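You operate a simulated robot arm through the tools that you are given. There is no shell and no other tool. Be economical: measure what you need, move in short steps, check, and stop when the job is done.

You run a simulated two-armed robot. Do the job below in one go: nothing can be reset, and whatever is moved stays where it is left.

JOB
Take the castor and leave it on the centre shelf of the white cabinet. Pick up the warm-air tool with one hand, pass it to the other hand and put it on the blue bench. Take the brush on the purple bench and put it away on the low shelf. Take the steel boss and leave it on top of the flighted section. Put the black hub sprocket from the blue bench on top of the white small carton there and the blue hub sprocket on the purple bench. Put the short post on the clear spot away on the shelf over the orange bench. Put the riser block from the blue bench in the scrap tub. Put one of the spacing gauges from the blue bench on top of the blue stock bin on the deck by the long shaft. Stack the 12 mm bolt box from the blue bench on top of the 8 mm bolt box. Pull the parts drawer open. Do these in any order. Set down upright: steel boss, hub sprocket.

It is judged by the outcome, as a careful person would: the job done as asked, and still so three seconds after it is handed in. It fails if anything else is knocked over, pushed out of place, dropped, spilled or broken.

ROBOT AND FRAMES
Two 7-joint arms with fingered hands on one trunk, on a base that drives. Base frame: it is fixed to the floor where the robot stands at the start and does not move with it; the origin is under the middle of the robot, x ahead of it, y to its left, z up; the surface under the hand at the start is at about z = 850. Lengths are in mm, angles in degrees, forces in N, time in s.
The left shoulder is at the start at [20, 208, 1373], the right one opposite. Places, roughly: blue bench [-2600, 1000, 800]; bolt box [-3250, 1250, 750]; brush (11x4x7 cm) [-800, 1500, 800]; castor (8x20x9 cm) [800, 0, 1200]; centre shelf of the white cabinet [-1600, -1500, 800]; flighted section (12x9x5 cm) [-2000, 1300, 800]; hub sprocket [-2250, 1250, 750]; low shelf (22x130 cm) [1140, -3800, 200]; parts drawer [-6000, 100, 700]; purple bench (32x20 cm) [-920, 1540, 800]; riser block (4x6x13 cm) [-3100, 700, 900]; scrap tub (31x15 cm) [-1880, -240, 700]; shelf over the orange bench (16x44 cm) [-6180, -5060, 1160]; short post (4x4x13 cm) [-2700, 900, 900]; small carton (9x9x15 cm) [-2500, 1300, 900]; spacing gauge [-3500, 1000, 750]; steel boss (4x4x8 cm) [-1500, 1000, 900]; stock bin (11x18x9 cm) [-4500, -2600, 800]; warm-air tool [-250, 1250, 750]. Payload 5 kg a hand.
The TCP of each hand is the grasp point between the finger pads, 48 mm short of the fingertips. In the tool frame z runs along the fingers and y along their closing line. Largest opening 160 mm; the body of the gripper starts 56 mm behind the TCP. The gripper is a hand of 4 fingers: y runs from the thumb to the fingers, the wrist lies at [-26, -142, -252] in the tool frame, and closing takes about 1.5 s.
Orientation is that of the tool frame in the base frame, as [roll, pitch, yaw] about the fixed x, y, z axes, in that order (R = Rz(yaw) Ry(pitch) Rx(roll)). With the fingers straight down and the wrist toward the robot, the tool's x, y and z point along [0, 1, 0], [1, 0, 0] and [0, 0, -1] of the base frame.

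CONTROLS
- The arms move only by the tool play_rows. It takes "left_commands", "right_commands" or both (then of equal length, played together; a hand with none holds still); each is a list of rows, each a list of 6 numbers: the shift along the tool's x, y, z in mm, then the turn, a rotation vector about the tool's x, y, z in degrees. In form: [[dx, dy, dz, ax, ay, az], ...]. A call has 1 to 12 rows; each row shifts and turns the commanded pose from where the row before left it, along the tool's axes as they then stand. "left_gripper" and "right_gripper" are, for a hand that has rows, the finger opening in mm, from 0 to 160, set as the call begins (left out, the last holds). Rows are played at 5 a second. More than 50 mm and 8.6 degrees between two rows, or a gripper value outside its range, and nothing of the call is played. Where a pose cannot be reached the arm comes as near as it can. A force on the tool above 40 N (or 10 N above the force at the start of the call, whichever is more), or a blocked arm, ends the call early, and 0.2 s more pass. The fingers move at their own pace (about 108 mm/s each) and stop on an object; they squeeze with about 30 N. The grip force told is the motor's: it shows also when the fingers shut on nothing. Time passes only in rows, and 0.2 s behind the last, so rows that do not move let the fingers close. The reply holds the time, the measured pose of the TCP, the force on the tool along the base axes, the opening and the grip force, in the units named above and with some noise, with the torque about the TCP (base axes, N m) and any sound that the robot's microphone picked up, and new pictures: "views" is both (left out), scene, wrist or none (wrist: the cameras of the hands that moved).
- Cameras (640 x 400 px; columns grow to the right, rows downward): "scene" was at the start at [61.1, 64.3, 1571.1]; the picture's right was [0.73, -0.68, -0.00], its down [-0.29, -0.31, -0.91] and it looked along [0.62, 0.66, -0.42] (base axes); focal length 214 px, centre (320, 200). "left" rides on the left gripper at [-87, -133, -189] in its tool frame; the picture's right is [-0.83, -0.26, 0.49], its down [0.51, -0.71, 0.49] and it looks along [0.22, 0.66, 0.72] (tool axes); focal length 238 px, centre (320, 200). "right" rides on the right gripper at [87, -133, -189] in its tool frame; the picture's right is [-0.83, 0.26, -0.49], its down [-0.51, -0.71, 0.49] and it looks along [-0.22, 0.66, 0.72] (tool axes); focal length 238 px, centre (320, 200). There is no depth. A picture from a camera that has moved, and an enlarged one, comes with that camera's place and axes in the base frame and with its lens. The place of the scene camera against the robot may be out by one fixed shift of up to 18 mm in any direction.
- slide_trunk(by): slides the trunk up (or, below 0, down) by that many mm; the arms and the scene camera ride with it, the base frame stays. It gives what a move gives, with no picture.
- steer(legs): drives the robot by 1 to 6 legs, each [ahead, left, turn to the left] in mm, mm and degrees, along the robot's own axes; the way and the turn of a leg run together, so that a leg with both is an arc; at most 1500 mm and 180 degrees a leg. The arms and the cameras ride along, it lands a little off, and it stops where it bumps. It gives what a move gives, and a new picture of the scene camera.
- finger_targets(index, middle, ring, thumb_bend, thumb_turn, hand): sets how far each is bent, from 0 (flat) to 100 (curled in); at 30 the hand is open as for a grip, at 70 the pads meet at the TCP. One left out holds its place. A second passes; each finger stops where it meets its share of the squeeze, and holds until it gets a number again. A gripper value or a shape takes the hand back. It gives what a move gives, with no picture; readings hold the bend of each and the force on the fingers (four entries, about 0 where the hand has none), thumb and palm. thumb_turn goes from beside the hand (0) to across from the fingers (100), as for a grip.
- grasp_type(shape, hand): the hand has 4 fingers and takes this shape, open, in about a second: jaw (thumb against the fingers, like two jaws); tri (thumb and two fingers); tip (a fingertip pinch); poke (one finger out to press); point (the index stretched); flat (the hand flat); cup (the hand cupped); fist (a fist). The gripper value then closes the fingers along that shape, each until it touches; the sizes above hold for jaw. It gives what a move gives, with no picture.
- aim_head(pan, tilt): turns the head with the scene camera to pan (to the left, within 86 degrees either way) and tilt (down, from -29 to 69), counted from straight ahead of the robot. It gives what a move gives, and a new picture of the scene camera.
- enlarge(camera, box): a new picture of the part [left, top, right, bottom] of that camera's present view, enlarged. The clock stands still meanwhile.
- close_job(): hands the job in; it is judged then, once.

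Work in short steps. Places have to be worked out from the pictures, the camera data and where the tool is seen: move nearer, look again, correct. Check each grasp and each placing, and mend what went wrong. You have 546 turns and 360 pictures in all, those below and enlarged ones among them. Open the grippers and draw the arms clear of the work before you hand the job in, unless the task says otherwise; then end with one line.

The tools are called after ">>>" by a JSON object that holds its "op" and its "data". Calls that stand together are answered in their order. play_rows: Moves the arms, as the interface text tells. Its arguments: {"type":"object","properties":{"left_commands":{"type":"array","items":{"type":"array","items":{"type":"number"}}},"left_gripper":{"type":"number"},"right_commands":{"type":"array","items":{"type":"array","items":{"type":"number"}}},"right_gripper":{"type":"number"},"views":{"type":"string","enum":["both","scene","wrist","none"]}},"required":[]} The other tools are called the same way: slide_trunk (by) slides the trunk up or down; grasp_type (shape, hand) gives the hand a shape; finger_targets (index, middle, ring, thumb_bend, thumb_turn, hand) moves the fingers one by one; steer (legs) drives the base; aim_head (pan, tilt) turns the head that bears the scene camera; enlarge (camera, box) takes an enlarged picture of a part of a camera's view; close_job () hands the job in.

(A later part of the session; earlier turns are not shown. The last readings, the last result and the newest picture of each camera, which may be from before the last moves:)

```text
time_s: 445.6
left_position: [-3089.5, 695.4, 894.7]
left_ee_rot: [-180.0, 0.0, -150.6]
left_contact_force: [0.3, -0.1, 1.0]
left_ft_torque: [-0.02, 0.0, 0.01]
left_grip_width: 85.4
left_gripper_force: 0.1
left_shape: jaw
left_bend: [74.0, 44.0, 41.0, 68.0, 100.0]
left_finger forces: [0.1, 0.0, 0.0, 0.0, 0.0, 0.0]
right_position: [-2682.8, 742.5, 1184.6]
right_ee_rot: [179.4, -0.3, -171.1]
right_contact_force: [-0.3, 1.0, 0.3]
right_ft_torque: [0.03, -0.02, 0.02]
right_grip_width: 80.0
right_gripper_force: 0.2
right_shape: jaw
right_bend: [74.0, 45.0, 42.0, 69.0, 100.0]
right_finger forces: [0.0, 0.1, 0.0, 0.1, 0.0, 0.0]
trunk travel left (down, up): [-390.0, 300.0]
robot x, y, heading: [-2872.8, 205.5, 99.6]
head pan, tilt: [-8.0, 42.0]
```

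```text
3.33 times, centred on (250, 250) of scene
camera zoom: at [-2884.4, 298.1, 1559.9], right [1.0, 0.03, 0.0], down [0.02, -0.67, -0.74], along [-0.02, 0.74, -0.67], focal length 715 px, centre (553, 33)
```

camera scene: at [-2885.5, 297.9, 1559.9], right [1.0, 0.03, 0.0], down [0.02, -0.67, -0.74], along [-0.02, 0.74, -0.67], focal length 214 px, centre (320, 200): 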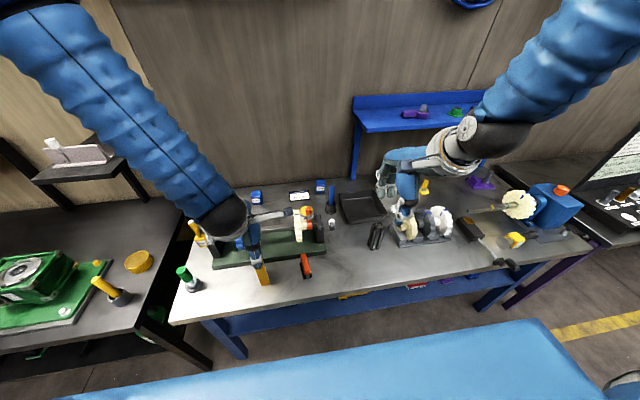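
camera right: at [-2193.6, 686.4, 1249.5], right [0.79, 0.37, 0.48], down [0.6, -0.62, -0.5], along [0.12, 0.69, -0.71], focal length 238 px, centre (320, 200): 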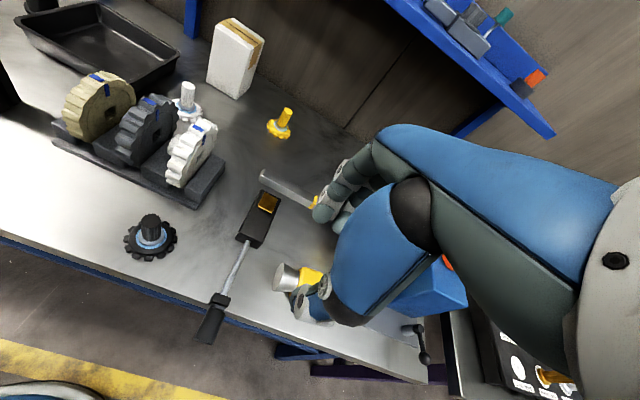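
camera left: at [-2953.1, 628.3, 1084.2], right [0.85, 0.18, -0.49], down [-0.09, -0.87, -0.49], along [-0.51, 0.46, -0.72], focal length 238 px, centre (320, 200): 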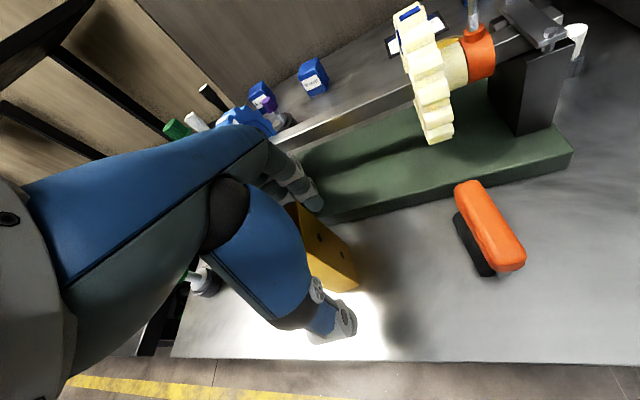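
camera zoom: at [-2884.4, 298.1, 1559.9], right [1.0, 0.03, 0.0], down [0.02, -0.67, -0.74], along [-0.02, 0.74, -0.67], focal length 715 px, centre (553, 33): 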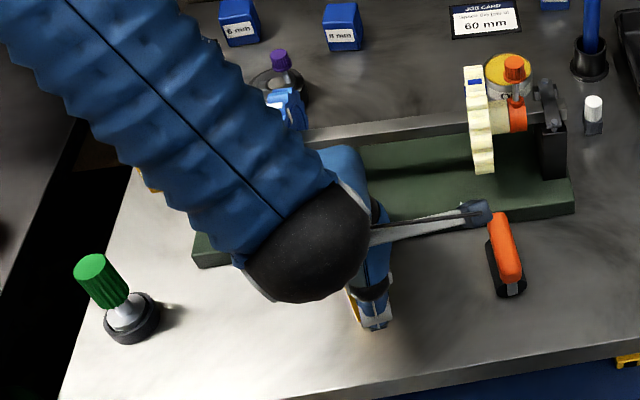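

No contact now. Close on the block.

>>> {"op": "play_rows", "data": {"left_commands": [[0, 0, 0, 0, 0, 0], [0, 0, 0, 0, 0, 0], [0, 0, 0, 0, 0, 0], [0, 0, 0, 0, 0, 0], [0, 0, 0, 0, 0, 0]], "left_gripper": 30, "views": "none"}}

>>> {"op": "play_rows", "data": {"left_commands": [[0, 0, -15, 0, 0, 0], [0, 0, -40, 0, 0, 0], [0, 0, -45, 0, 0, 0], [0, 0, -45, 0, 0, 0]], "views": "wrist"}}

```text
time_s: 446.8
left_position: [-3090.6, 694.5, 894.2]
left_ee_rot: [-180.0, -0.1, -150.6]
left_contact_force: [-0.3, -2.1, 0.4]
left_ft_torque: [0.03, 0.04, 0.01]
left_grip_width: 50.7
left_gripper_force: 29.7
left_shape: jaw
left_bend: [74.0, 52.0, 55.0, 74.0, 100.0]
left_finger forces: [16.6, 9.2, 0.0, 0.0, 26.9, 0.1]
right_position: [-2683.2, 741.6, 1184.4]
right_ee_rot: [179.3, -0.3, -171.0]
right_contact_force: [-0.2, 0.6, 0.1]
right_ft_torque: [-0.03, -0.02, 0.03]
right_grip_width: 79.8
right_gripper_force: 0.0
right_shape: jaw
right_bend: [74.0, 45.0, 42.0, 69.0, 100.0]
right_finger forces: [0.1, 0.0, 0.1, 0.0, 0.0, 0.0]
trunk travel left (down, up): [-390.0, 300.0]
robot x, y, heading: [-2867.0, 207.9, 99.7]
head pan, tilt: [-8.0, 42.0]
```

```text
time_s: 447.8
left_position: [-3087.4, 693.5, 1041.1]
left_ee_rot: [-179.9, 0.0, -150.5]
left_contact_force: [0.5, -2.3, -7.1]
left_ft_torque: [0.14, 0.02, 0.02]
left_grip_width: 50.8
left_gripper_force: 30.0
left_shape: jaw
left_bend: [74.0, 52.0, 55.0, 74.0, 100.0]
left_finger forces: [17.0, 9.4, 0.0, 0.0, 26.9, 0.0]
right_position: [-2684.1, 741.9, 1185.4]
right_ee_rot: [179.2, -0.2, -171.1]
right_contact_force: [-0.5, -1.2, 0.9]
right_ft_torque: [0.13, 0.03, 0.0]
right_grip_width: 79.8
right_gripper_force: 0.1
right_shape: jaw
right_bend: [74.0, 45.0, 42.0, 69.0, 100.0]
right_finger forces: [0.0, 0.0, 0.0, 0.0, 0.0, 0.0]
trunk travel left (down, up): [-390.0, 300.0]
robot x, y, heading: [-2869.9, 208.3, 99.9]
head pan, tilt: [-8.0, 42.0]
camera left: at [-2946.0, 620.6, 1230.0], right [0.85, 0.18, -0.49], down [-0.09, -0.87, -0.49], along [-0.51, 0.46, -0.72], focal length 238 px, centre (320, 200)
```

left: 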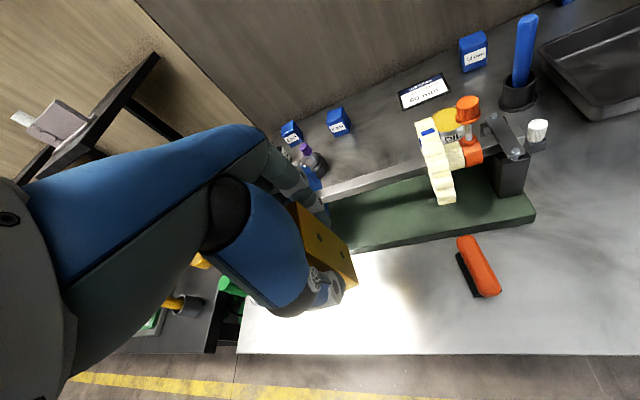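

Riser block held (and I read "12 mm" on the box near the job card). Raise it and drive to the scrap tub, turning to face it.

>>> {"op": "play_rows", "data": {"left_commands": [[0, -20, -45, 0, 0, 0], [0, -20, -45, 0, 0, 0], [0, -20, -45, 0, 0, 0], [0, -20, -40, 0, 0, 0]], "views": "none"}}

>>> {"op": "steer", "data": {"legs": [[0, -800, 0], [0, 0, 170]]}}

>>> {"op": "aim_head", "data": {"pan": 15, "tilt": 42}}

```text
time_s: 448.8
left_position: [-3048.2, 621.7, 1214.9]
left_ee_rot: [179.8, -0.1, -150.7]
left_contact_force: [0.6, -2.2, -6.1]
left_ft_torque: [0.18, 0.07, 0.09]
left_grip_width: 50.7
left_gripper_force: 30.3
left_shape: jaw
left_bend: [74.0, 52.0, 55.0, 74.0, 100.0]
left_finger forces: [16.8, 9.2, 0.0, 0.0, 26.6, 0.0]
right_position: [-2682.4, 739.5, 1185.6]
right_ee_rot: [179.2, -0.4, -171.2]
right_contact_force: [1.8, -1.6, -0.4]
right_ft_torque: [0.16, 0.08, 0.01]
right_grip_width: 79.7
right_gripper_force: 0.1
right_shape: jaw
right_bend: [74.0, 45.0, 42.0, 69.0, 100.0]
right_finger forces: [0.0, 0.1, 0.1, 0.1, 0.0, 0.0]
trunk travel left (down, up): [-390.0, 300.0]
robot x, y, heading: [-2865.4, 205.5, 99.5]
head pan, tilt: [-8.0, 42.0]
```

```text
time_s: 460.0
left_position: [-1975.0, -98.9, 1214.1]
left_ee_rot: [-180.0, 0.0, 19.0]
left_contact_force: [0.9, 0.7, -5.8]
left_ft_torque: [0.02, -0.01, 0.0]
left_grip_width: 50.6
left_gripper_force: 29.9
left_shape: jaw
left_bend: [74.0, 52.0, 55.0, 74.0, 100.0]
left_finger forces: [16.7, 8.9, 0.0, 0.0, 25.5, 0.0]
right_position: [-2356.0, -146.5, 1184.9]
right_ee_rot: [179.3, -0.3, -1.6]
right_contact_force: [-0.6, 0.5, -0.5]
right_ft_torque: [0.02, -0.03, -0.04]
right_grip_width: 80.1
right_gripper_force: 0.0
right_shape: jaw
right_bend: [74.0, 45.0, 42.0, 69.0, 100.0]
right_finger forces: [0.1, 0.1, 0.0, 0.0, 0.1, 0.1]
trunk travel left (down, up): [-390.0, 300.0]
robot x, y, heading: [-2079.1, 346.9, -90.9]
head pan, tilt: [-8.0, 42.0]
camera scene: at [-2104.1, 249.9, 1559.9], right [-0.99, 0.15, 0.0], down [0.1, 0.66, -0.74], along [-0.11, -0.73, -0.67], focal length 214 px, centre (320, 200)
```

scene: 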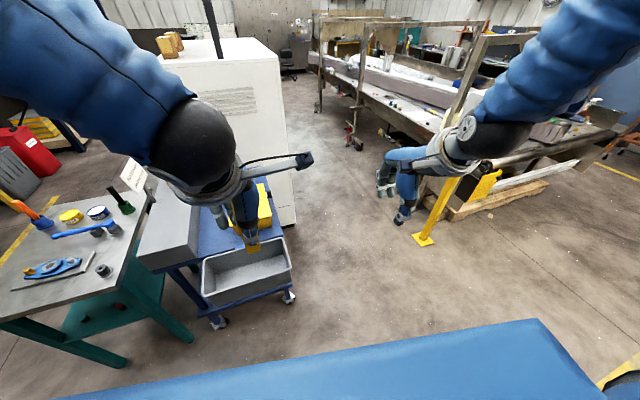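

```text
time_s: 460.9
left_position: [-1975.0, -97.5, 1214.3]
left_ee_rot: [-180.0, 0.0, 19.0]
left_contact_force: [0.0, 0.0, -6.0]
left_ft_torque: [0.03, -0.01, 0.02]
left_grip_width: 50.5
left_gripper_force: 30.1
left_shape: jaw
left_bend: [74.0, 52.0, 55.0, 74.0, 100.0]
left_finger forces: [16.6, 8.9, 0.1, 0.0, 25.7, 0.0]
right_position: [-2359.1, -148.0, 1183.7]
right_ee_rot: [179.3, -0.4, -1.5]
right_contact_force: [1.0, 0.1, 0.5]
right_ft_torque: [-0.02, -0.01, 0.02]
right_grip_width: 79.9
right_gripper_force: 0.1
right_shape: jaw
right_bend: [74.0, 45.0, 42.0, 69.0, 100.0]
right_finger forces: [0.1, 0.0, 0.1, 0.1, 0.0, 0.0]
trunk travel left (down, up): [-390.0, 300.0]
robot x, y, heading: [-2078.0, 347.8, -91.0]
head pan, tilt: [15.0, 42.0]
camera scene: at [-2071.0, 251.5, 1559.9], right [-0.97, -0.24, 0.0], down [-0.16, 0.65, -0.74], along [0.18, -0.72, -0.67], focal length 214 px, centre (320, 200)
```

scene: 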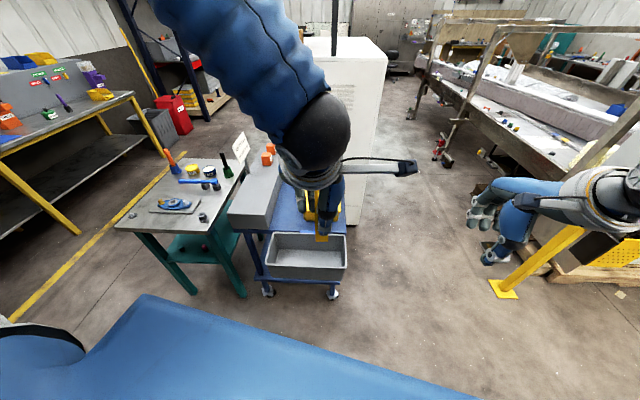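

White table's things look undisturbed. Check the tub with the left wrist camera.

>>> {"op": "enlarge", "data": {"camera": "left", "box": [0, 0, 640, 400]}}

```text
1.00 times, centred on (320, 200) of left (not enlarged: the box is as wide or as high as the picture)
camera zoom: at [-2100.1, -1.6, 1404.4], right [-0.87, -0.03, -0.49], down [0.25, 0.84, -0.49], along [0.42, -0.55, -0.72], focal length 238 px, centre (320, 200)
```

zoom: 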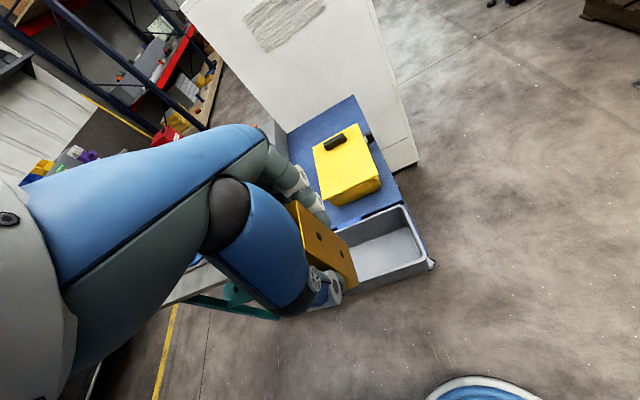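

Tub centre ≈(-1883,-257). Move above it.

>>> {"op": "play_rows", "data": {"left_commands": [[6.5, 36.3, 30, 0, 0, 0], [6.5, 36.3, 30, 0, 0, 0], [6.5, 36.3, 30, 0, 0, 0], [6.5, 36.3, 30, 0, 0, 0], [6.5, 36.3, 30, 0, 0, 0]], "views": "both"}}

>>> {"op": "enlarge", "data": {"camera": "scene", "box": [230, 170, 390, 310]}}

```text
time_s: 462.1
left_position: [-1884.1, -261.4, 1063.0]
left_ee_rot: [-179.9, 0.0, 19.0]
left_contact_force: [0.2, -1.3, -6.6]
left_ft_torque: [0.14, 0.08, -0.01]
left_grip_width: 50.4
left_gripper_force: 30.1
left_shape: jaw
left_bend: [74.0, 52.0, 55.0, 74.0, 100.0]
left_finger forces: [17.2, 9.5, 0.1, 0.0, 26.3, 0.0]
right_position: [-2355.5, -149.7, 1184.1]
right_ee_rot: [179.4, -0.3, -1.5]
right_contact_force: [0.7, -0.6, 0.0]
right_ft_torque: [0.11, 0.07, 0.04]
right_grip_width: 79.8
right_gripper_force: 0.1
right_shape: jaw
right_bend: [74.0, 45.0, 42.0, 69.0, 100.0]
right_finger forces: [0.0, 0.1, 0.0, 0.0, 0.0, 0.0]
trunk travel left (down, up): [-390.0, 300.0]
robot x, y, heading: [-2080.4, 345.9, -90.6]
head pan, tilt: [15.0, 42.0]
camera scene: at [-2068.7, 249.2, 1559.7], right [-0.97, -0.25, 0.0], down [-0.17, 0.65, -0.74], along [0.18, -0.72, -0.67], focal length 214 px, centre (320, 200)
camera left: at [-2007.5, -165.0, 1252.4], right [-0.87, -0.03, -0.49], down [0.25, 0.84, -0.49], along [0.42, -0.55, -0.72], focal length 238 px, centre (320, 200)
```

scene: 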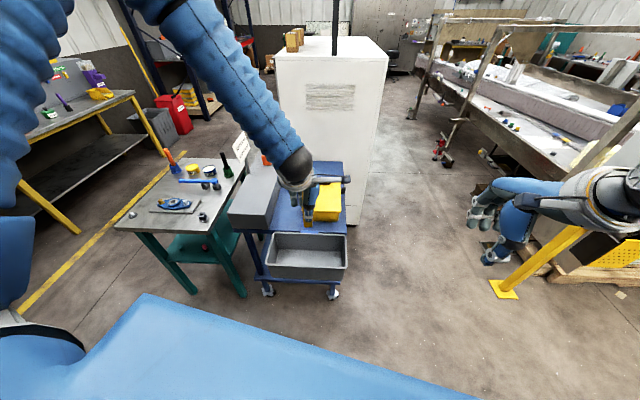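
left: 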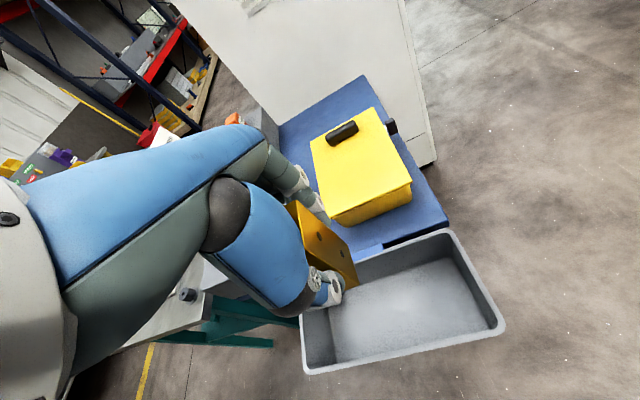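

```text
2.86 times, centred on (310, 240) of scene
camera zoom: at [-2068.7, 249.2, 1559.7], right [-0.97, -0.25, 0.0], down [-0.17, 0.65, -0.74], along [0.18, -0.72, -0.67], focal length 613 px, centre (349, 86)
```

zoom: 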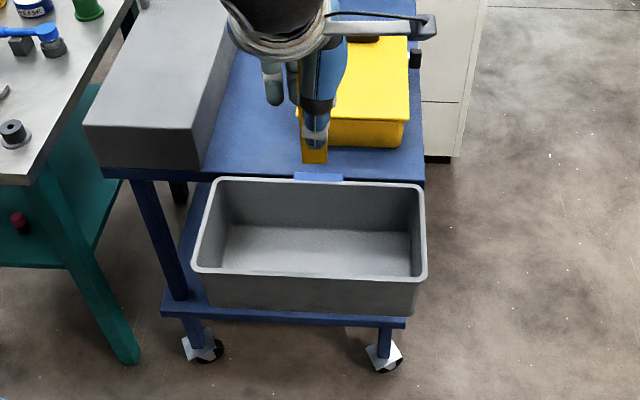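

Tub rim z≈780, centre ≈(-1860,-253). Shift 25 mm and descend into it.

>>> {"op": "play_rows", "data": {"left_commands": [[25, 0, 20, 0, 0, 0], [0, 0, 45, 0, 0, 0], [0, 0, 45, 0, 0, 0], [0, 0, 45, 0, 0, 0], [0, 0, 45, 0, 0, 0], [0, 0, 40, 0, 0, 0]], "views": "both"}}

>>> {"op": "enlarge", "data": {"camera": "scene", "box": [230, 170, 390, 310]}}

```text
time_s: 463.5
left_position: [-1860.3, -248.3, 826.6]
left_ee_rot: [-179.9, 0.1, 19.0]
left_contact_force: [-1.1, 5.5, -5.8]
left_ft_torque: [0.14, -0.01, 0.23]
left_grip_width: 50.0
left_gripper_force: 30.1
left_shape: jaw
left_bend: [74.0, 53.0, 55.0, 74.0, 100.0]
left_finger forces: [15.3, 18.7, 0.0, 0.0, 28.3, 0.0]
right_position: [-2355.7, -147.8, 1183.4]
right_ee_rot: [179.3, -0.2, -1.5]
right_contact_force: [0.4, -0.5, 0.2]
right_ft_torque: [0.01, 0.04, 0.0]
right_grip_width: 79.7
right_gripper_force: 0.1
right_shape: jaw
right_bend: [74.0, 45.0, 42.0, 69.0, 100.0]
right_finger forces: [0.1, 0.0, 0.0, 0.1, 0.1, 0.0]
trunk travel left (down, up): [-390.0, 300.0]
robot x, y, heading: [-2080.8, 346.4, -90.8]
head pan, tilt: [15.0, 42.0]
camera scene: at [-2069.9, 251.0, 1559.9], right [-0.97, -0.25, 0.0], down [-0.16, 0.65, -0.74], along [0.18, -0.72, -0.67], focal length 214 px, centre (320, 200)
camera left: at [-1985.6, -153.1, 1016.6], right [-0.87, -0.03, -0.49], down [0.25, 0.84, -0.49], along [0.42, -0.55, -0.72], focal length 238 px, centre (320, 200)
```

scene: 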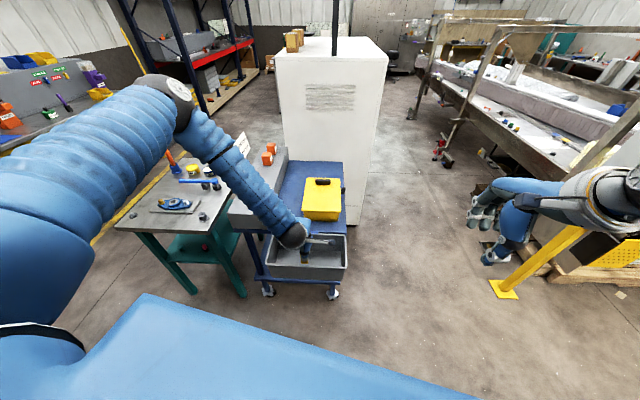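
left: 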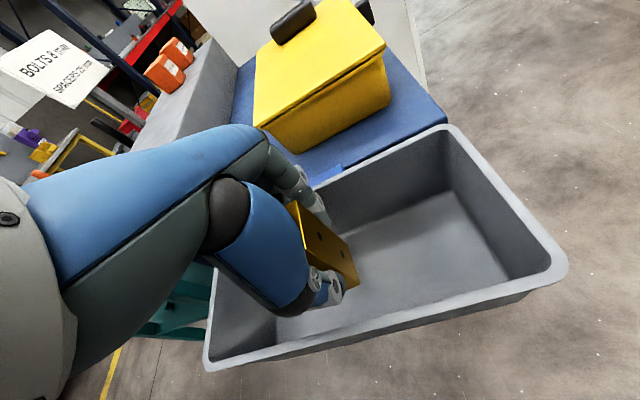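

```text
2.86 times, centred on (310, 240) of scene
camera zoom: at [-2069.9, 251.0, 1559.9], right [-0.97, -0.25, 0.0], down [-0.16, 0.65, -0.74], along [0.18, -0.72, -0.67], focal length 613 px, centre (349, 86)
```

zoom: 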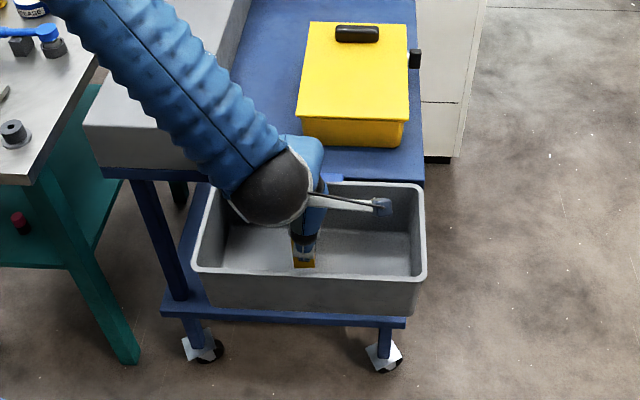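

Fingers seem to touch the tub's back edge. Shift 15 mm toward the robot and continue down.

>>> {"op": "play_rows", "data": {"left_commands": [[0, -15, 0, 0, 0, 0], [0, 0, 15, 0, 0, 0], [0, 0, 15, 0, 0, 0]], "views": "wrist"}}

```text
time_s: 464.3
left_position: [-1865.8, -237.8, 797.7]
left_ee_rot: [179.7, 0.0, 19.1]
left_contact_force: [1.6, -6.3, 5.1]
left_ft_torque: [0.29, 0.04, 0.34]
left_grip_width: 48.9
left_gripper_force: 30.6
left_shape: jaw
left_bend: [74.0, 53.0, 55.0, 74.0, 100.0]
left_finger forces: [19.5, 23.2, 0.0, 0.1, 51.2, 0.1]
right_position: [-2357.6, -145.9, 1184.6]
right_ee_rot: [179.3, -0.3, -1.5]
right_contact_force: [0.1, 0.8, -0.1]
right_ft_torque: [-0.09, 0.03, -0.06]
right_grip_width: 79.9
right_gripper_force: 0.1
right_shape: jaw
right_bend: [74.0, 45.0, 42.0, 69.0, 100.0]
right_finger forces: [0.0, 0.0, 0.0, 0.0, 0.1, 0.0]
trunk travel left (down, up): [-390.0, 300.0]
robot x, y, heading: [-2081.1, 345.3, -90.7]
head pan, tilt: [15.0, 42.0]
camera left: at [-1990.9, -140.7, 987.4], right [-0.87, -0.03, -0.49], down [0.25, 0.83, -0.49], along [0.42, -0.55, -0.72], focal length 238 px, centre (320, 200)
```

left: 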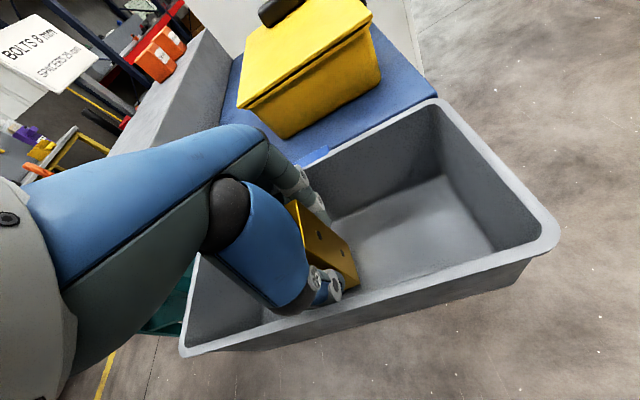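

Possibly touching the floor. Step 4 mm lower and read forces.

>>> {"op": "play_rows", "data": {"left_commands": [[0, 6, 2, 0, 0, 0], [0, 0, 2, 0, 0, 0], [0, 0, 0, 0, 0, 0]], "views": "none"}}

>>> {"op": "enlarge", "data": {"camera": "left", "box": [240, 160, 440, 340]}}

```text
time_s: 464.9
left_position: [-1866.8, -239.2, 797.2]
left_ee_rot: [179.8, 0.1, 18.9]
left_contact_force: [-1.7, 22.8, 31.8]
left_ft_torque: [-3.1, -1.71, 1.01]
left_grip_width: 47.6
left_gripper_force: 29.8
left_shape: jaw
left_bend: [74.0, 53.0, 55.0, 74.0, 100.0]
left_finger forces: [17.3, 63.3, 0.0, 0.1, 43.5, 0.1]
right_position: [-2356.5, -145.1, 1185.8]
right_ee_rot: [179.1, -0.3, -1.4]
right_contact_force: [-0.1, -0.1, -0.2]
right_ft_torque: [0.04, 0.04, -0.01]
right_grip_width: 79.7
right_gripper_force: 0.0
right_shape: jaw
right_bend: [74.0, 45.0, 42.0, 69.0, 100.0]
right_finger forces: [0.0, 0.0, 0.0, 0.0, 0.1, 0.0]
trunk travel left (down, up): [-390.0, 300.0]
robot x, y, heading: [-2081.0, 350.6, -90.7]
head pan, tilt: [15.0, 42.0]
stopped in row 2 (left hand): the force on the tool passed its limit at 45 N (the readings are from after the stop); the commanded pose is now the measured one
```

```text
2.22 times, centred on (340, 250) of left
camera zoom: at [-1990.9, -141.1, 986.4], right [-0.87, -0.03, -0.49], down [0.25, 0.83, -0.49], along [0.42, -0.55, -0.72], focal length 530 px, centre (276, 89)
```

zoom: 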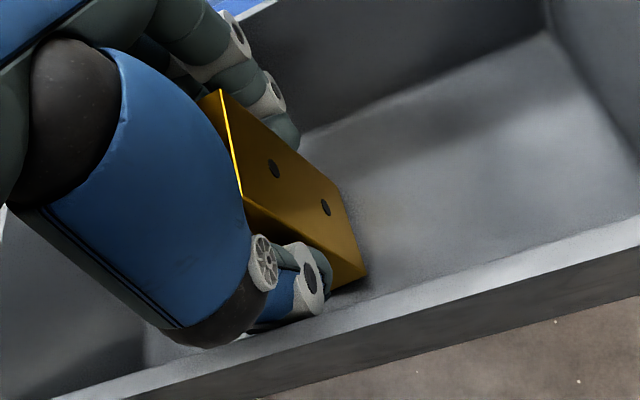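

Block rests on the tub's floor. Release and lift out.

>>> {"op": "play_rows", "data": {"left_commands": [[0, 0, -1, 0, 0, 0], [0, 0, 0, 0, 0, 0], [0, 0, 0, 0, 0, 0]], "left_gripper": 66, "views": "none"}}

>>> {"op": "play_rows", "data": {"left_commands": [[0, 0, -15, 0, 0, 0], [0, 0, -30, 0, 0, 0], [0, 0, -45, 0, 0, 0], [0, 0, -45, 0, 0, 0], [0, 0, -45, 0, 0, 0], [0, -10, -45, 0, 0, 0], [0, -20, -45, 0, 0, 0]], "views": "wrist"}}

```text
time_s: 465.7
left_position: [-1868.3, -238.9, 796.1]
left_ee_rot: [179.8, 0.1, 19.0]
left_contact_force: [-2.7, 22.4, 30.6]
left_ft_torque: [-3.56, -1.98, 1.17]
left_grip_width: 51.8
left_gripper_force: 0.1
left_shape: jaw
left_bend: [74.0, 53.0, 46.0, 73.0, 100.0]
left_finger forces: [0.1, 83.9, 0.1, 0.0, 46.3, 0.0]
right_position: [-2356.8, -143.3, 1185.8]
right_ee_rot: [179.2, -0.2, -1.5]
right_contact_force: [0.1, 0.4, -0.1]
right_ft_torque: [-0.01, 0.05, 0.02]
right_grip_width: 79.6
right_gripper_force: 0.1
right_shape: jaw
right_bend: [74.0, 45.0, 42.0, 69.0, 100.0]
right_finger forces: [0.0, 0.0, 0.0, 0.0, 0.0, 0.0]
trunk travel left (down, up): [-390.0, 300.0]
robot x, y, heading: [-2078.5, 346.5, -90.7]
head pan, tilt: [15.0, 42.0]
```

```text
time_s: 467.3
left_position: [-1875.3, -212.3, 1067.1]
left_ee_rot: [179.9, -0.1, 18.9]
left_contact_force: [-1.1, 0.9, 0.0]
left_ft_torque: [-0.14, -0.06, 0.02]
left_grip_width: 65.6
left_gripper_force: 0.0
left_shape: jaw
left_bend: [74.0, 49.0, 46.0, 72.0, 100.0]
left_finger forces: [0.0, 0.1, 0.1, 0.1, 0.1, 0.0]
right_position: [-2357.7, -143.9, 1184.7]
right_ee_rot: [179.2, -0.3, -1.5]
right_contact_force: [-0.1, 2.4, 0.4]
right_ft_torque: [-0.16, -0.03, -0.04]
right_grip_width: 79.7
right_gripper_force: 0.1
right_shape: jaw
right_bend: [74.0, 45.0, 42.0, 69.0, 100.0]
right_finger forces: [0.1, 0.0, 0.1, 0.1, 0.1, 0.0]
trunk travel left (down, up): [-390.0, 300.0]
robot x, y, heading: [-2078.7, 344.4, -90.7]
head pan, tilt: [15.0, 42.0]
camera left: at [-1998.9, -114.8, 1256.4], right [-0.87, -0.03, -0.49], down [0.25, 0.83, -0.49], along [0.42, -0.55, -0.72], focal length 238 px, centre (320, 200)
```

left: 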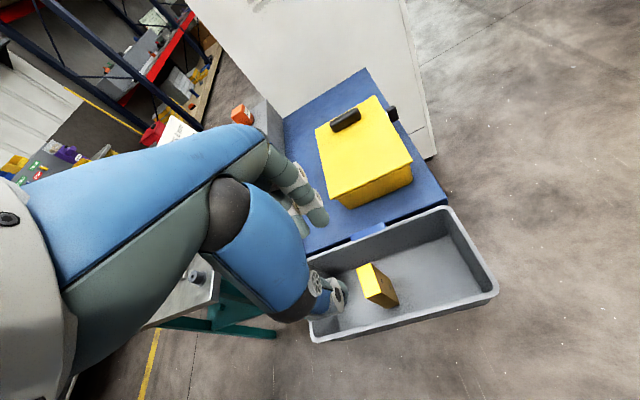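

Riser block stands in the scrap tub. Now go back to the blue bench for the bolt boxes.

>>> {"op": "play_rows", "data": {"left_commands": [[0, -10, -40, 0, 0, 7], [0, -10, -40, 0, 0, 7], [0, -10, -40, 0, 0, 6]], "views": "none"}}

>>> {"op": "steer", "data": {"legs": [[0, 0, -169.6], [0, 690, 0], [60, 0, 0]]}}

>>> {"op": "aim_head", "data": {"pan": 12, "tilt": 38}}

```text
time_s: 468.1
left_position: [-1882.1, -182.6, 1186.6]
left_ee_rot: [179.9, 0.0, -1.2]
left_contact_force: [-0.2, 1.1, 0.3]
left_ft_torque: [-0.12, -0.01, -0.03]
left_grip_width: 65.9
left_gripper_force: 0.1
left_shape: jaw
left_bend: [74.0, 49.0, 46.0, 72.0, 100.0]
left_finger forces: [0.0, 0.0, 0.1, 0.0, 0.1, 0.0]
right_position: [-2356.7, -144.3, 1185.5]
right_ee_rot: [179.2, -0.4, -1.5]
right_contact_force: [0.6, 1.7, 0.5]
right_ft_torque: [-0.12, -0.01, -0.01]
right_grip_width: 79.8
right_gripper_force: 0.1
right_shape: jaw
right_bend: [74.0, 45.0, 42.0, 69.0, 100.0]
right_finger forces: [0.0, 0.0, 0.0, 0.0, 0.0, 0.0]
trunk travel left (down, up): [-390.0, 300.0]
robot x, y, heading: [-2077.8, 349.0, -91.1]
head pan, tilt: [15.0, 42.0]
```

```text
time_s: 479.2
left_position: [-3077.0, 728.8, 1184.5]
left_ee_rot: [180.0, 0.0, -167.9]
left_contact_force: [-0.6, 1.4, -0.8]
left_ft_torque: [-0.08, -0.08, -0.04]
left_grip_width: 65.9
left_gripper_force: 0.1
left_shape: jaw
left_bend: [74.0, 49.0, 46.0, 72.0, 100.0]
left_finger forces: [0.0, 0.1, 0.0, 0.0, 0.0, 0.0]
right_position: [-2605.1, 800.1, 1183.7]
right_ee_rot: [179.4, -0.2, -168.3]
right_contact_force: [-0.5, 0.0, -0.1]
right_ft_torque: [-0.12, -0.09, 0.0]
right_grip_width: 79.7
right_gripper_force: 0.1
right_shape: jaw
right_bend: [74.0, 45.0, 42.0, 69.0, 100.0]
right_finger forces: [0.0, 0.0, 0.0, 0.0, 0.0, 0.1]
trunk travel left (down, up): [-390.0, 300.0]
robot x, y, heading: [-2759.3, 252.5, 102.5]
head pan, tilt: [15.0, 42.0]
camera scene: at [-2815.0, 338.0, 1559.9], right [0.89, 0.46, 0.0], down [0.31, -0.59, -0.74], along [-0.34, 0.66, -0.67], focal length 214 px, centre (320, 200)
```

scene: 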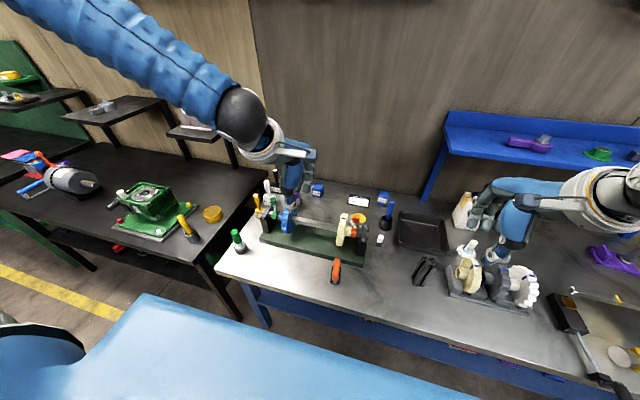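

```text
time_s: 479.9
left_position: [-3076.3, 729.3, 1183.8]
left_ee_rot: [180.0, 0.0, -167.9]
left_contact_force: [-1.2, 1.8, 0.3]
left_ft_torque: [-0.07, -0.04, 0.02]
left_grip_width: 65.8
left_gripper_force: 0.1
left_shape: jaw
left_bend: [74.0, 49.0, 46.0, 72.0, 100.0]
left_finger forces: [0.0, 0.0, 0.1, 0.0, 0.0, 0.0]
right_position: [-2604.1, 801.4, 1182.7]
right_ee_rot: [179.5, -0.2, -168.1]
right_contact_force: [-0.5, 1.0, -1.0]
right_ft_torque: [-0.07, -0.01, 0.02]
right_grip_width: 79.9
right_gripper_force: 0.1
right_shape: jaw
right_bend: [74.0, 45.0, 42.0, 69.0, 100.0]
right_finger forces: [0.0, 0.0, 0.1, 0.0, 0.1, 0.0]
trunk travel left (down, up): [-390.0, 300.0]
robot x, y, heading: [-2760.5, 253.9, 102.7]
head pan, tilt: [12.0, 38.0]
camera scene: at [-2811.9, 343.0, 1565.7], right [0.91, 0.41, 0.0], down [0.26, -0.56, -0.79], along [-0.33, 0.72, -0.62], focal length 214 px, centre (320, 200)
```

scene: 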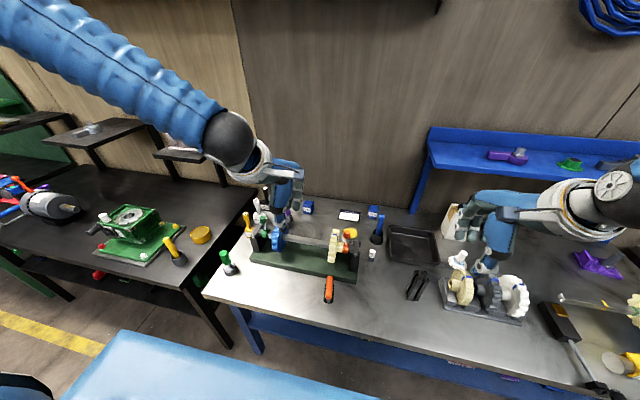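

Look with both wrist cameras at the boxes.

>>> {"op": "enlarge", "data": {"camera": "left", "box": [0, 0, 640, 400]}}

>>> {"op": "enlarge", "data": {"camera": "right", "box": [0, 0, 640, 400]}}

```text
1.00 times, centred on (320, 200) of left (not enlarged: the box is as wide or as high as the picture)
camera zoom: at [-2962.1, 617.8, 1374.2], right [0.87, -0.08, -0.49], down [-0.34, -0.8, -0.49], along [-0.35, 0.59, -0.72], focal length 238 px, centre (320, 200)
```

zoom: 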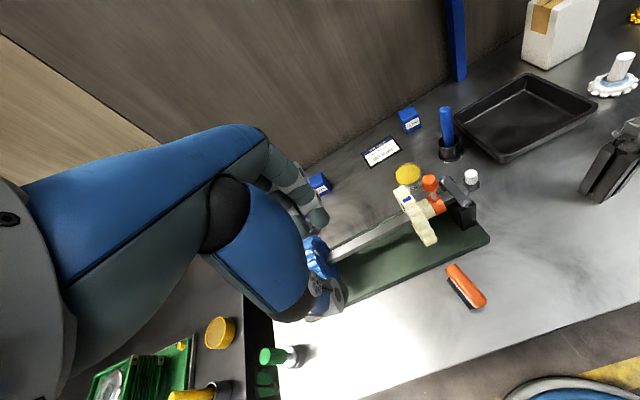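

```text
1.00 times, centred on (320, 200) of right (not enlarged: the box is as wide or as high as the picture)
camera zoom: at [-2661.6, 652.5, 1372.1], right [0.77, 0.42, 0.49], down [0.64, -0.59, -0.5], along [0.07, 0.69, -0.72], focal length 238 px, centre (320, 200)
```

zoom: 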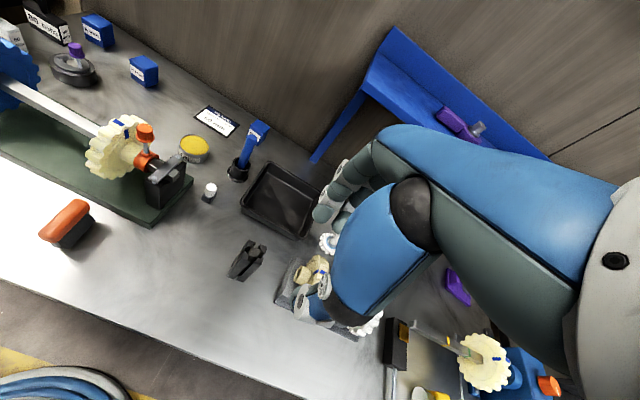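

12 mm box ≈(-2895,1214), other boxes at ≈(-3225,1120) and (-3382,1121). Advance a little and move the left hand above the 12 mm box.

>>> {"op": "steer", "data": {"legs": [[40, 0, 0]]}}

>>> {"op": "play_rows", "data": {"left_commands": [[-25.4, 36, 10, 0, 0, 0], [-25.4, 36, 10, 0, 0, 0], [-25.4, 36, 10, 0, 0, 0], [-25.4, 36, 10, 0, 0, 0], [-25.4, 36, 10, 0, 0, 0], [-25.4, 36, 10, 0, 0, 0], [-25.4, 36, 10, 0, 0, 0], [-25.4, 36, 10, 0, 0, 0], [-25.4, 36, 10, 0, 0, 0], [-25.4, 36, 10, 0, 0, 0]], "left_gripper": 130, "views": "wrist"}}

```text
time_s: 480.8
left_position: [-3082.8, 766.2, 1185.5]
left_ee_rot: [179.9, 0.0, -167.8]
left_contact_force: [0.2, 0.8, 0.2]
left_ft_torque: [0.03, 0.0, -0.02]
left_grip_width: 65.9
left_gripper_force: 0.0
left_shape: jaw
left_bend: [74.0, 49.0, 46.0, 72.0, 100.0]
left_finger forces: [0.0, 0.0, 0.0, 0.1, 0.1, 0.0]
right_position: [-2612.7, 837.1, 1183.9]
right_ee_rot: [179.3, -0.3, -168.2]
right_contact_force: [0.2, -0.2, 0.3]
right_ft_torque: [-0.02, 0.04, 0.0]
right_grip_width: 80.0
right_gripper_force: 0.1
right_shape: jaw
right_bend: [74.0, 45.0, 42.0, 69.0, 100.0]
right_finger forces: [0.1, 0.0, 0.0, 0.1, 0.0, 0.1]
trunk travel left (down, up): [-390.0, 300.0]
robot x, y, heading: [-2767.4, 292.7, 102.3]
head pan, tilt: [12.0, 38.0]
camera scene: at [-2819.6, 378.6, 1566.0], right [0.91, 0.41, 0.0], down [0.26, -0.56, -0.79], along [-0.33, 0.72, -0.62], focal length 214 px, centre (320, 200)
```

scene: 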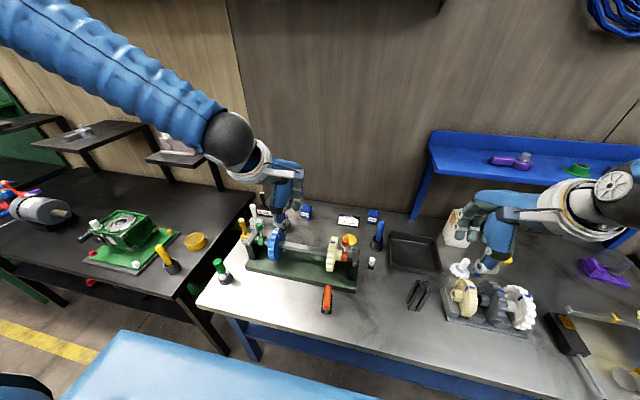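

```text
time_s: 482.9
left_position: [-2910.9, 1175.5, 1084.7]
left_ee_rot: [-179.8, -0.1, -167.8]
left_contact_force: [0.6, 0.8, 0.2]
left_ft_torque: [-0.13, -0.07, -0.03]
left_grip_width: 129.6
left_gripper_force: 0.1
left_shape: jaw
left_bend: [26.0, 34.0, 32.0, 50.0, 99.0]
left_finger forces: [0.1, 0.1, 0.1, 0.1, 0.1, 0.0]
right_position: [-2612.7, 839.3, 1181.9]
right_ee_rot: [179.4, -0.4, -168.2]
right_contact_force: [1.4, 0.4, -0.4]
right_ft_torque: [-0.11, 0.04, 0.02]
right_grip_width: 80.0
right_gripper_force: 0.0
right_shape: jaw
right_bend: [74.0, 45.0, 42.0, 69.0, 100.0]
right_finger forces: [0.0, 0.1, 0.0, 0.0, 0.0, 0.0]
trunk travel left (down, up): [-390.0, 300.0]
robot x, y, heading: [-2769.6, 293.8, 102.4]
head pan, tilt: [12.0, 38.0]
camera left: at [-2797.3, 1063.9, 1274.1], right [0.87, -0.08, -0.49], down [-0.34, -0.8, -0.49], along [-0.35, 0.59, -0.72], focal length 238 px, centre (320, 200)
```

left: 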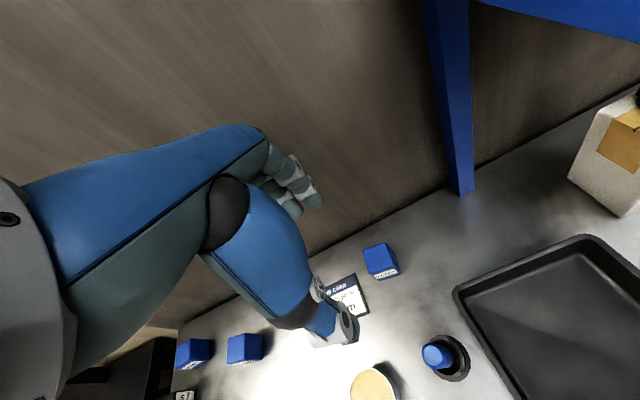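

Zoom on the 12 mm box and the other two for labels.

>>> {"op": "enlarge", "data": {"camera": "left", "box": [340, 220, 430, 300]}}

>>> {"op": "enlarge", "data": {"camera": "left", "box": [165, 310, 285, 400]}}

```text
5.00 times, centred on (385, 260) of left
camera zoom: at [-2797.3, 1063.9, 1274.1], right [0.87, -0.08, -0.49], down [-0.34, -0.8, -0.49], along [-0.35, 0.59, -0.72], focal length 1192 px, centre (-5, -100)
```

zoom: 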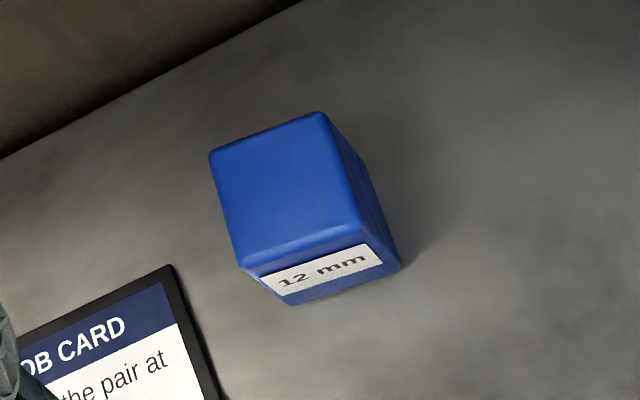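

```text
4.44 times, centred on (225, 355) of left
camera zoom: at [-2797.3, 1063.9, 1274.1], right [0.87, -0.08, -0.49], down [-0.34, -0.8, -0.49], along [-0.35, 0.59, -0.72], focal length 1059 px, centre (742, -489)
```

zoom: 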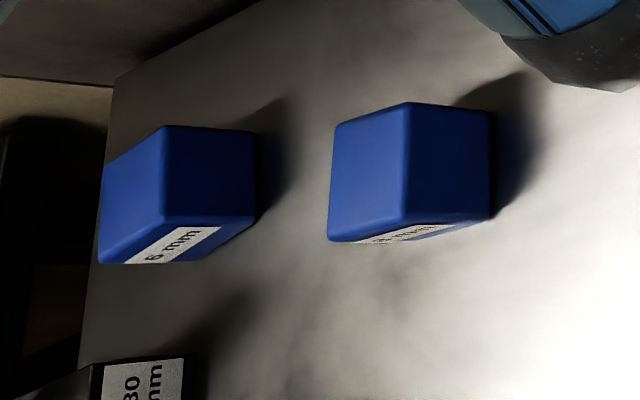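

Middle box is the 8 mm one ≈(-3227,1123), 12 mm ≈(-2895,1230), tops ≈853. The wall is close behind, so I turn the hand 90° to grip side-to-side.

>>> {"op": "play_rows", "data": {"left_commands": [[0, 0, 0, 0, 0, 8.2], [0, 0, 0, 0, 0, 8.2], [0, 0, 0, 0, 0, 8.2], [0, 0, 0, 0, 0, 8.2], [0, 0, 0, 0, 0, 8.2], [0, 0, 0, 0, 0, 8.2], [0, 0, 0, 0, 0, 8.2], [0, 0, 0, 0, 0, 8.2], [0, 0, 0, 0, 0, 8.2], [0, 0, 0, 0, 0, 8.2], [0, 0, 0, 0, 0, 8.2], [0, 0, 0, 0, 0, 8.2]], "left_gripper": 90, "views": "both"}}

```text
time_s: 485.6
left_position: [-2893.9, 1096.1, 1123.7]
left_ee_rot: [180.0, -0.1, 93.6]
left_contact_force: [-0.8, -0.6, 1.0]
left_ft_torque: [0.04, -0.13, 0.05]
left_grip_width: 90.2
left_gripper_force: 0.0
left_shape: jaw
left_bend: [74.0, 42.0, 39.0, 67.0, 100.0]
left_finger forces: [0.0, 0.0, 0.0, 0.1, 0.0, 0.1]
left hand out of reach, approached as far as the arm can: row 9, 10, 11, 12
right_position: [-2611.9, 836.2, 1185.7]
right_ee_rot: [179.2, -0.3, -168.3]
right_contact_force: [-0.1, -0.9, 0.2]
right_ft_torque: [0.11, 0.04, 0.01]
right_grip_width: 80.1
right_gripper_force: 0.0
right_shape: jaw
right_bend: [74.0, 45.0, 42.0, 69.0, 100.0]
right_finger forces: [0.2, 0.0, 0.1, 0.0, 0.0, 0.0]
trunk travel left (down, up): [-390.0, 300.0]
robot x, y, heading: [-2767.9, 291.6, 102.4]
head pan, tilt: [12.0, 38.0]
camera scene: at [-2819.3, 378.5, 1566.0], right [0.91, 0.41, 0.0], down [0.26, -0.56, -0.79], along [-0.33, 0.72, -0.62], focal length 214 px, centre (320, 200)
camera left: at [-3020.4, 999.5, 1313.0], right [-0.2, -0.85, -0.49], down [-0.74, 0.46, -0.49], along [0.64, 0.26, -0.72], focal length 238 px, centre (320, 200)
```

scene: 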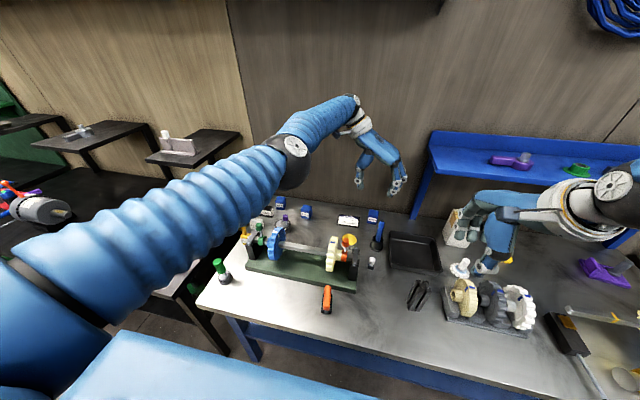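
left: 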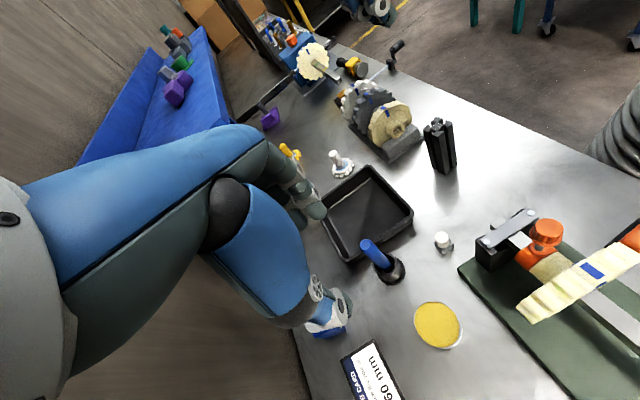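

Side grip is out of reach here; rotate back to the natural orientation aligned with the box (margin to the wall is enough).

>>> {"op": "play_rows", "data": {"left_commands": [[0, 0, 0, 0, 0, -8.2], [0, 0, 0, 0, 0, -8.2], [0, 0, 0, 0, 0, -8.2], [0, 0, 0, 0, 0, -8.2], [0, 0, 0, 0, 0, -8.2], [0, 0, 0, 0, 0, -8.2], [0, 0, 0, 0, 0, -8.2], [0, 0, 0, 0, 0, -8.2], [0, 0, 0, 0, 0, -8.2], [0, 0, 0, 0, 0, -8.2], [0, 0, 0, 0, 0, -8]], "left_gripper": 84, "views": "none"}}

>>> {"op": "play_rows", "data": {"left_commands": [[0, 36, 25, 0, 0, 0], [0, 36, 25, 0, 0, 0], [0, 36, 25, 0, 0, 0], [0, 14, 30, 0, 0, 0]], "views": "wrist"}}

```text
time_s: 487.9
left_position: [-2884.1, 1241.0, 1121.3]
left_ee_rot: [-179.9, 0.0, -176.1]
left_contact_force: [-0.5, -0.8, 0.4]
left_ft_torque: [-0.01, -0.04, 0.04]
left_grip_width: 84.5
left_gripper_force: 0.0
left_shape: jaw
left_bend: [74.0, 44.0, 41.0, 68.0, 100.0]
left_finger forces: [0.0, 0.1, 0.0, 0.0, 0.0, 0.0]
left hand out of reach, approached as far as the arm can: row 1, 2, 3, 4, 5, 6, 7, 8, 9, 10
right_position: [-2611.7, 837.6, 1183.5]
right_ee_rot: [179.3, -0.3, -168.2]
right_contact_force: [0.5, 0.3, 0.4]
right_ft_torque: [-0.01, 0.01, -0.01]
right_grip_width: 79.8
right_gripper_force: 0.0
right_shape: jaw
right_bend: [74.0, 45.0, 42.0, 69.0, 100.0]
right_finger forces: [0.0, 0.0, 0.0, 0.1, 0.0, 0.0]
trunk travel left (down, up): [-390.0, 300.0]
robot x, y, heading: [-2775.2, 294.8, 102.8]
head pan, tilt: [12.0, 38.0]
```

```text
time_s: 488.9
left_position: [-2916.0, 1244.4, 1047.3]
left_ee_rot: [-179.9, 0.0, -176.2]
left_contact_force: [2.3, -11.9, 0.3]
left_ft_torque: [0.25, 0.04, 0.09]
left_grip_width: 81.7
left_gripper_force: 0.1
left_shape: jaw
left_bend: [74.0, 47.0, 41.0, 68.0, 100.0]
left_finger forces: [0.1, 13.9, 0.0, 0.1, 0.0, 0.0]
left hand out of reach, approached as far as the arm can: row 1, 2, 3, 4
right_position: [-2611.9, 837.4, 1183.5]
right_ee_rot: [179.3, -0.3, -168.2]
right_contact_force: [0.1, 1.3, 0.0]
right_ft_torque: [-0.1, -0.01, 0.04]
right_grip_width: 79.5
right_gripper_force: 0.1
right_shape: jaw
right_bend: [74.0, 45.0, 42.0, 69.0, 100.0]
right_finger forces: [0.0, 0.1, 0.0, 0.0, 0.0, 0.0]
trunk travel left (down, up): [-390.0, 300.0]
robot x, y, heading: [-2767.5, 292.2, 102.5]
head pan, tilt: [12.0, 38.0]
camera left: at [-2820.3, 1117.9, 1236.7], right [0.85, -0.2, -0.49], down [-0.46, -0.74, -0.49], along [-0.26, 0.64, -0.72], focal length 238 px, centre (320, 200)
```

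left: 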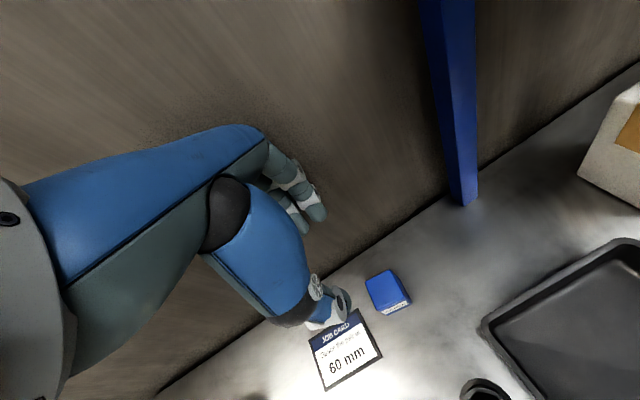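

The finger brushed the wall; pull back and align over the box.

>>> {"op": "play_rows", "data": {"left_commands": [[-10, -12, -5, 0, 0, 0], [-12, -10, 0, 0, 0, 0], [0, 0, 0, 0, 0, 0]], "left_gripper": 70, "views": "wrist"}}

```text
time_s: 489.8
left_position: [-2894.6, 1224.8, 1051.4]
left_ee_rot: [179.8, 0.0, -176.3]
left_contact_force: [0.6, -0.5, 0.7]
left_ft_torque: [0.01, -0.04, -0.02]
left_grip_width: 70.4
left_gripper_force: 0.1
left_shape: jaw
left_bend: [74.0, 47.0, 45.0, 72.0, 100.0]
left_finger forces: [0.1, 0.1, 0.1, 0.0, 0.1, 0.0]
right_position: [-2613.2, 837.6, 1184.7]
right_ee_rot: [179.3, -0.2, -168.2]
right_contact_force: [-0.8, -0.1, -0.8]
right_ft_torque: [0.02, -0.02, 0.01]
right_grip_width: 79.9
right_gripper_force: 0.0
right_shape: jaw
right_bend: [74.0, 45.0, 42.0, 69.0, 100.0]
right_finger forces: [0.0, 0.1, 0.0, 0.1, 0.0, 0.0]
trunk travel left (down, up): [-390.0, 300.0]
robot x, y, heading: [-2772.0, 294.6, 102.5]
head pan, tilt: [12.0, 38.0]
camera left: at [-2797.1, 1097.7, 1241.8], right [0.85, -0.2, -0.49], down [-0.46, -0.74, -0.49], along [-0.26, 0.64, -0.72], focal length 238 px, centre (320, 200)
```

left: 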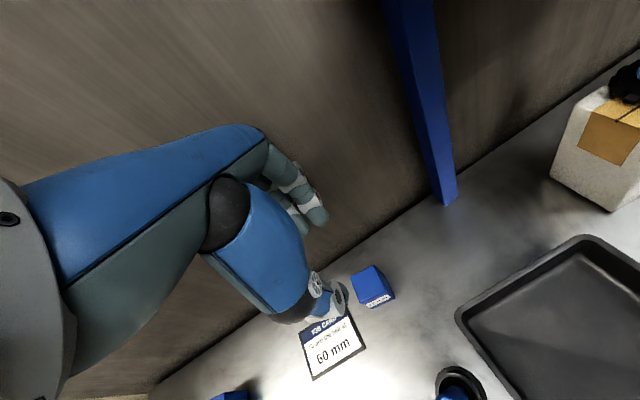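

Aligned. Descend 130 mm.

>>> {"op": "play_rows", "data": {"left_commands": [[-5, 0, 30, 0, 0, 0], [0, 0, 35, 0, 0, 0], [0, 0, 35, 0, 0, 0], [0, 0, 30, 0, 0, 0]], "views": "wrist"}}

```text
time_s: 490.8
left_position: [-2891.4, 1219.2, 926.0]
left_ee_rot: [179.8, 0.0, -176.1]
left_contact_force: [0.3, 1.1, 1.1]
left_ft_torque: [-0.07, -0.02, 0.0]
left_grip_width: 70.4
left_gripper_force: 0.2
left_shape: jaw
left_bend: [74.0, 47.0, 45.0, 72.0, 100.0]
left_finger forces: [0.1, 0.0, 0.0, 0.0, 0.1, 0.1]
left hand out of reach, approached as far as the arm can: row 4
right_position: [-2612.0, 837.9, 1183.8]
right_ee_rot: [179.4, -0.2, -168.1]
right_contact_force: [-1.0, 0.2, 0.4]
right_ft_torque: [-0.03, -0.02, 0.02]
right_grip_width: 79.5
right_gripper_force: 0.0
right_shape: jaw
right_bend: [74.0, 45.0, 42.0, 69.0, 100.0]
right_finger forces: [0.1, 0.0, 0.1, 0.1, 0.1, 0.1]
trunk travel left (down, up): [-390.0, 300.0]
robot x, y, heading: [-2769.2, 296.4, 102.6]
head pan, tilt: [12.0, 38.0]
camera left: at [-2796.1, 1091.6, 1114.8], right [0.85, -0.2, -0.49], down [-0.46, -0.74, -0.49], along [-0.26, 0.64, -0.72], focal length 238 px, centre (320, 200)
```

left: 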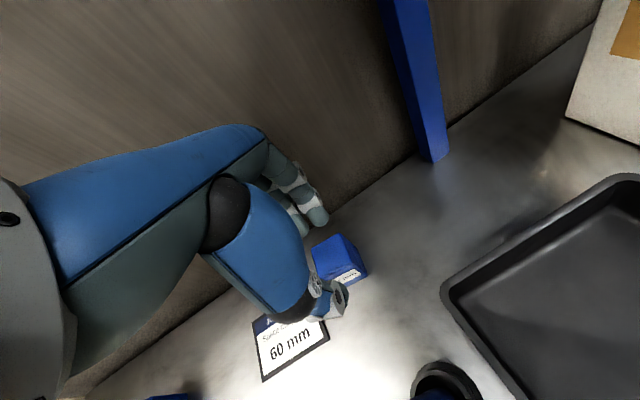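

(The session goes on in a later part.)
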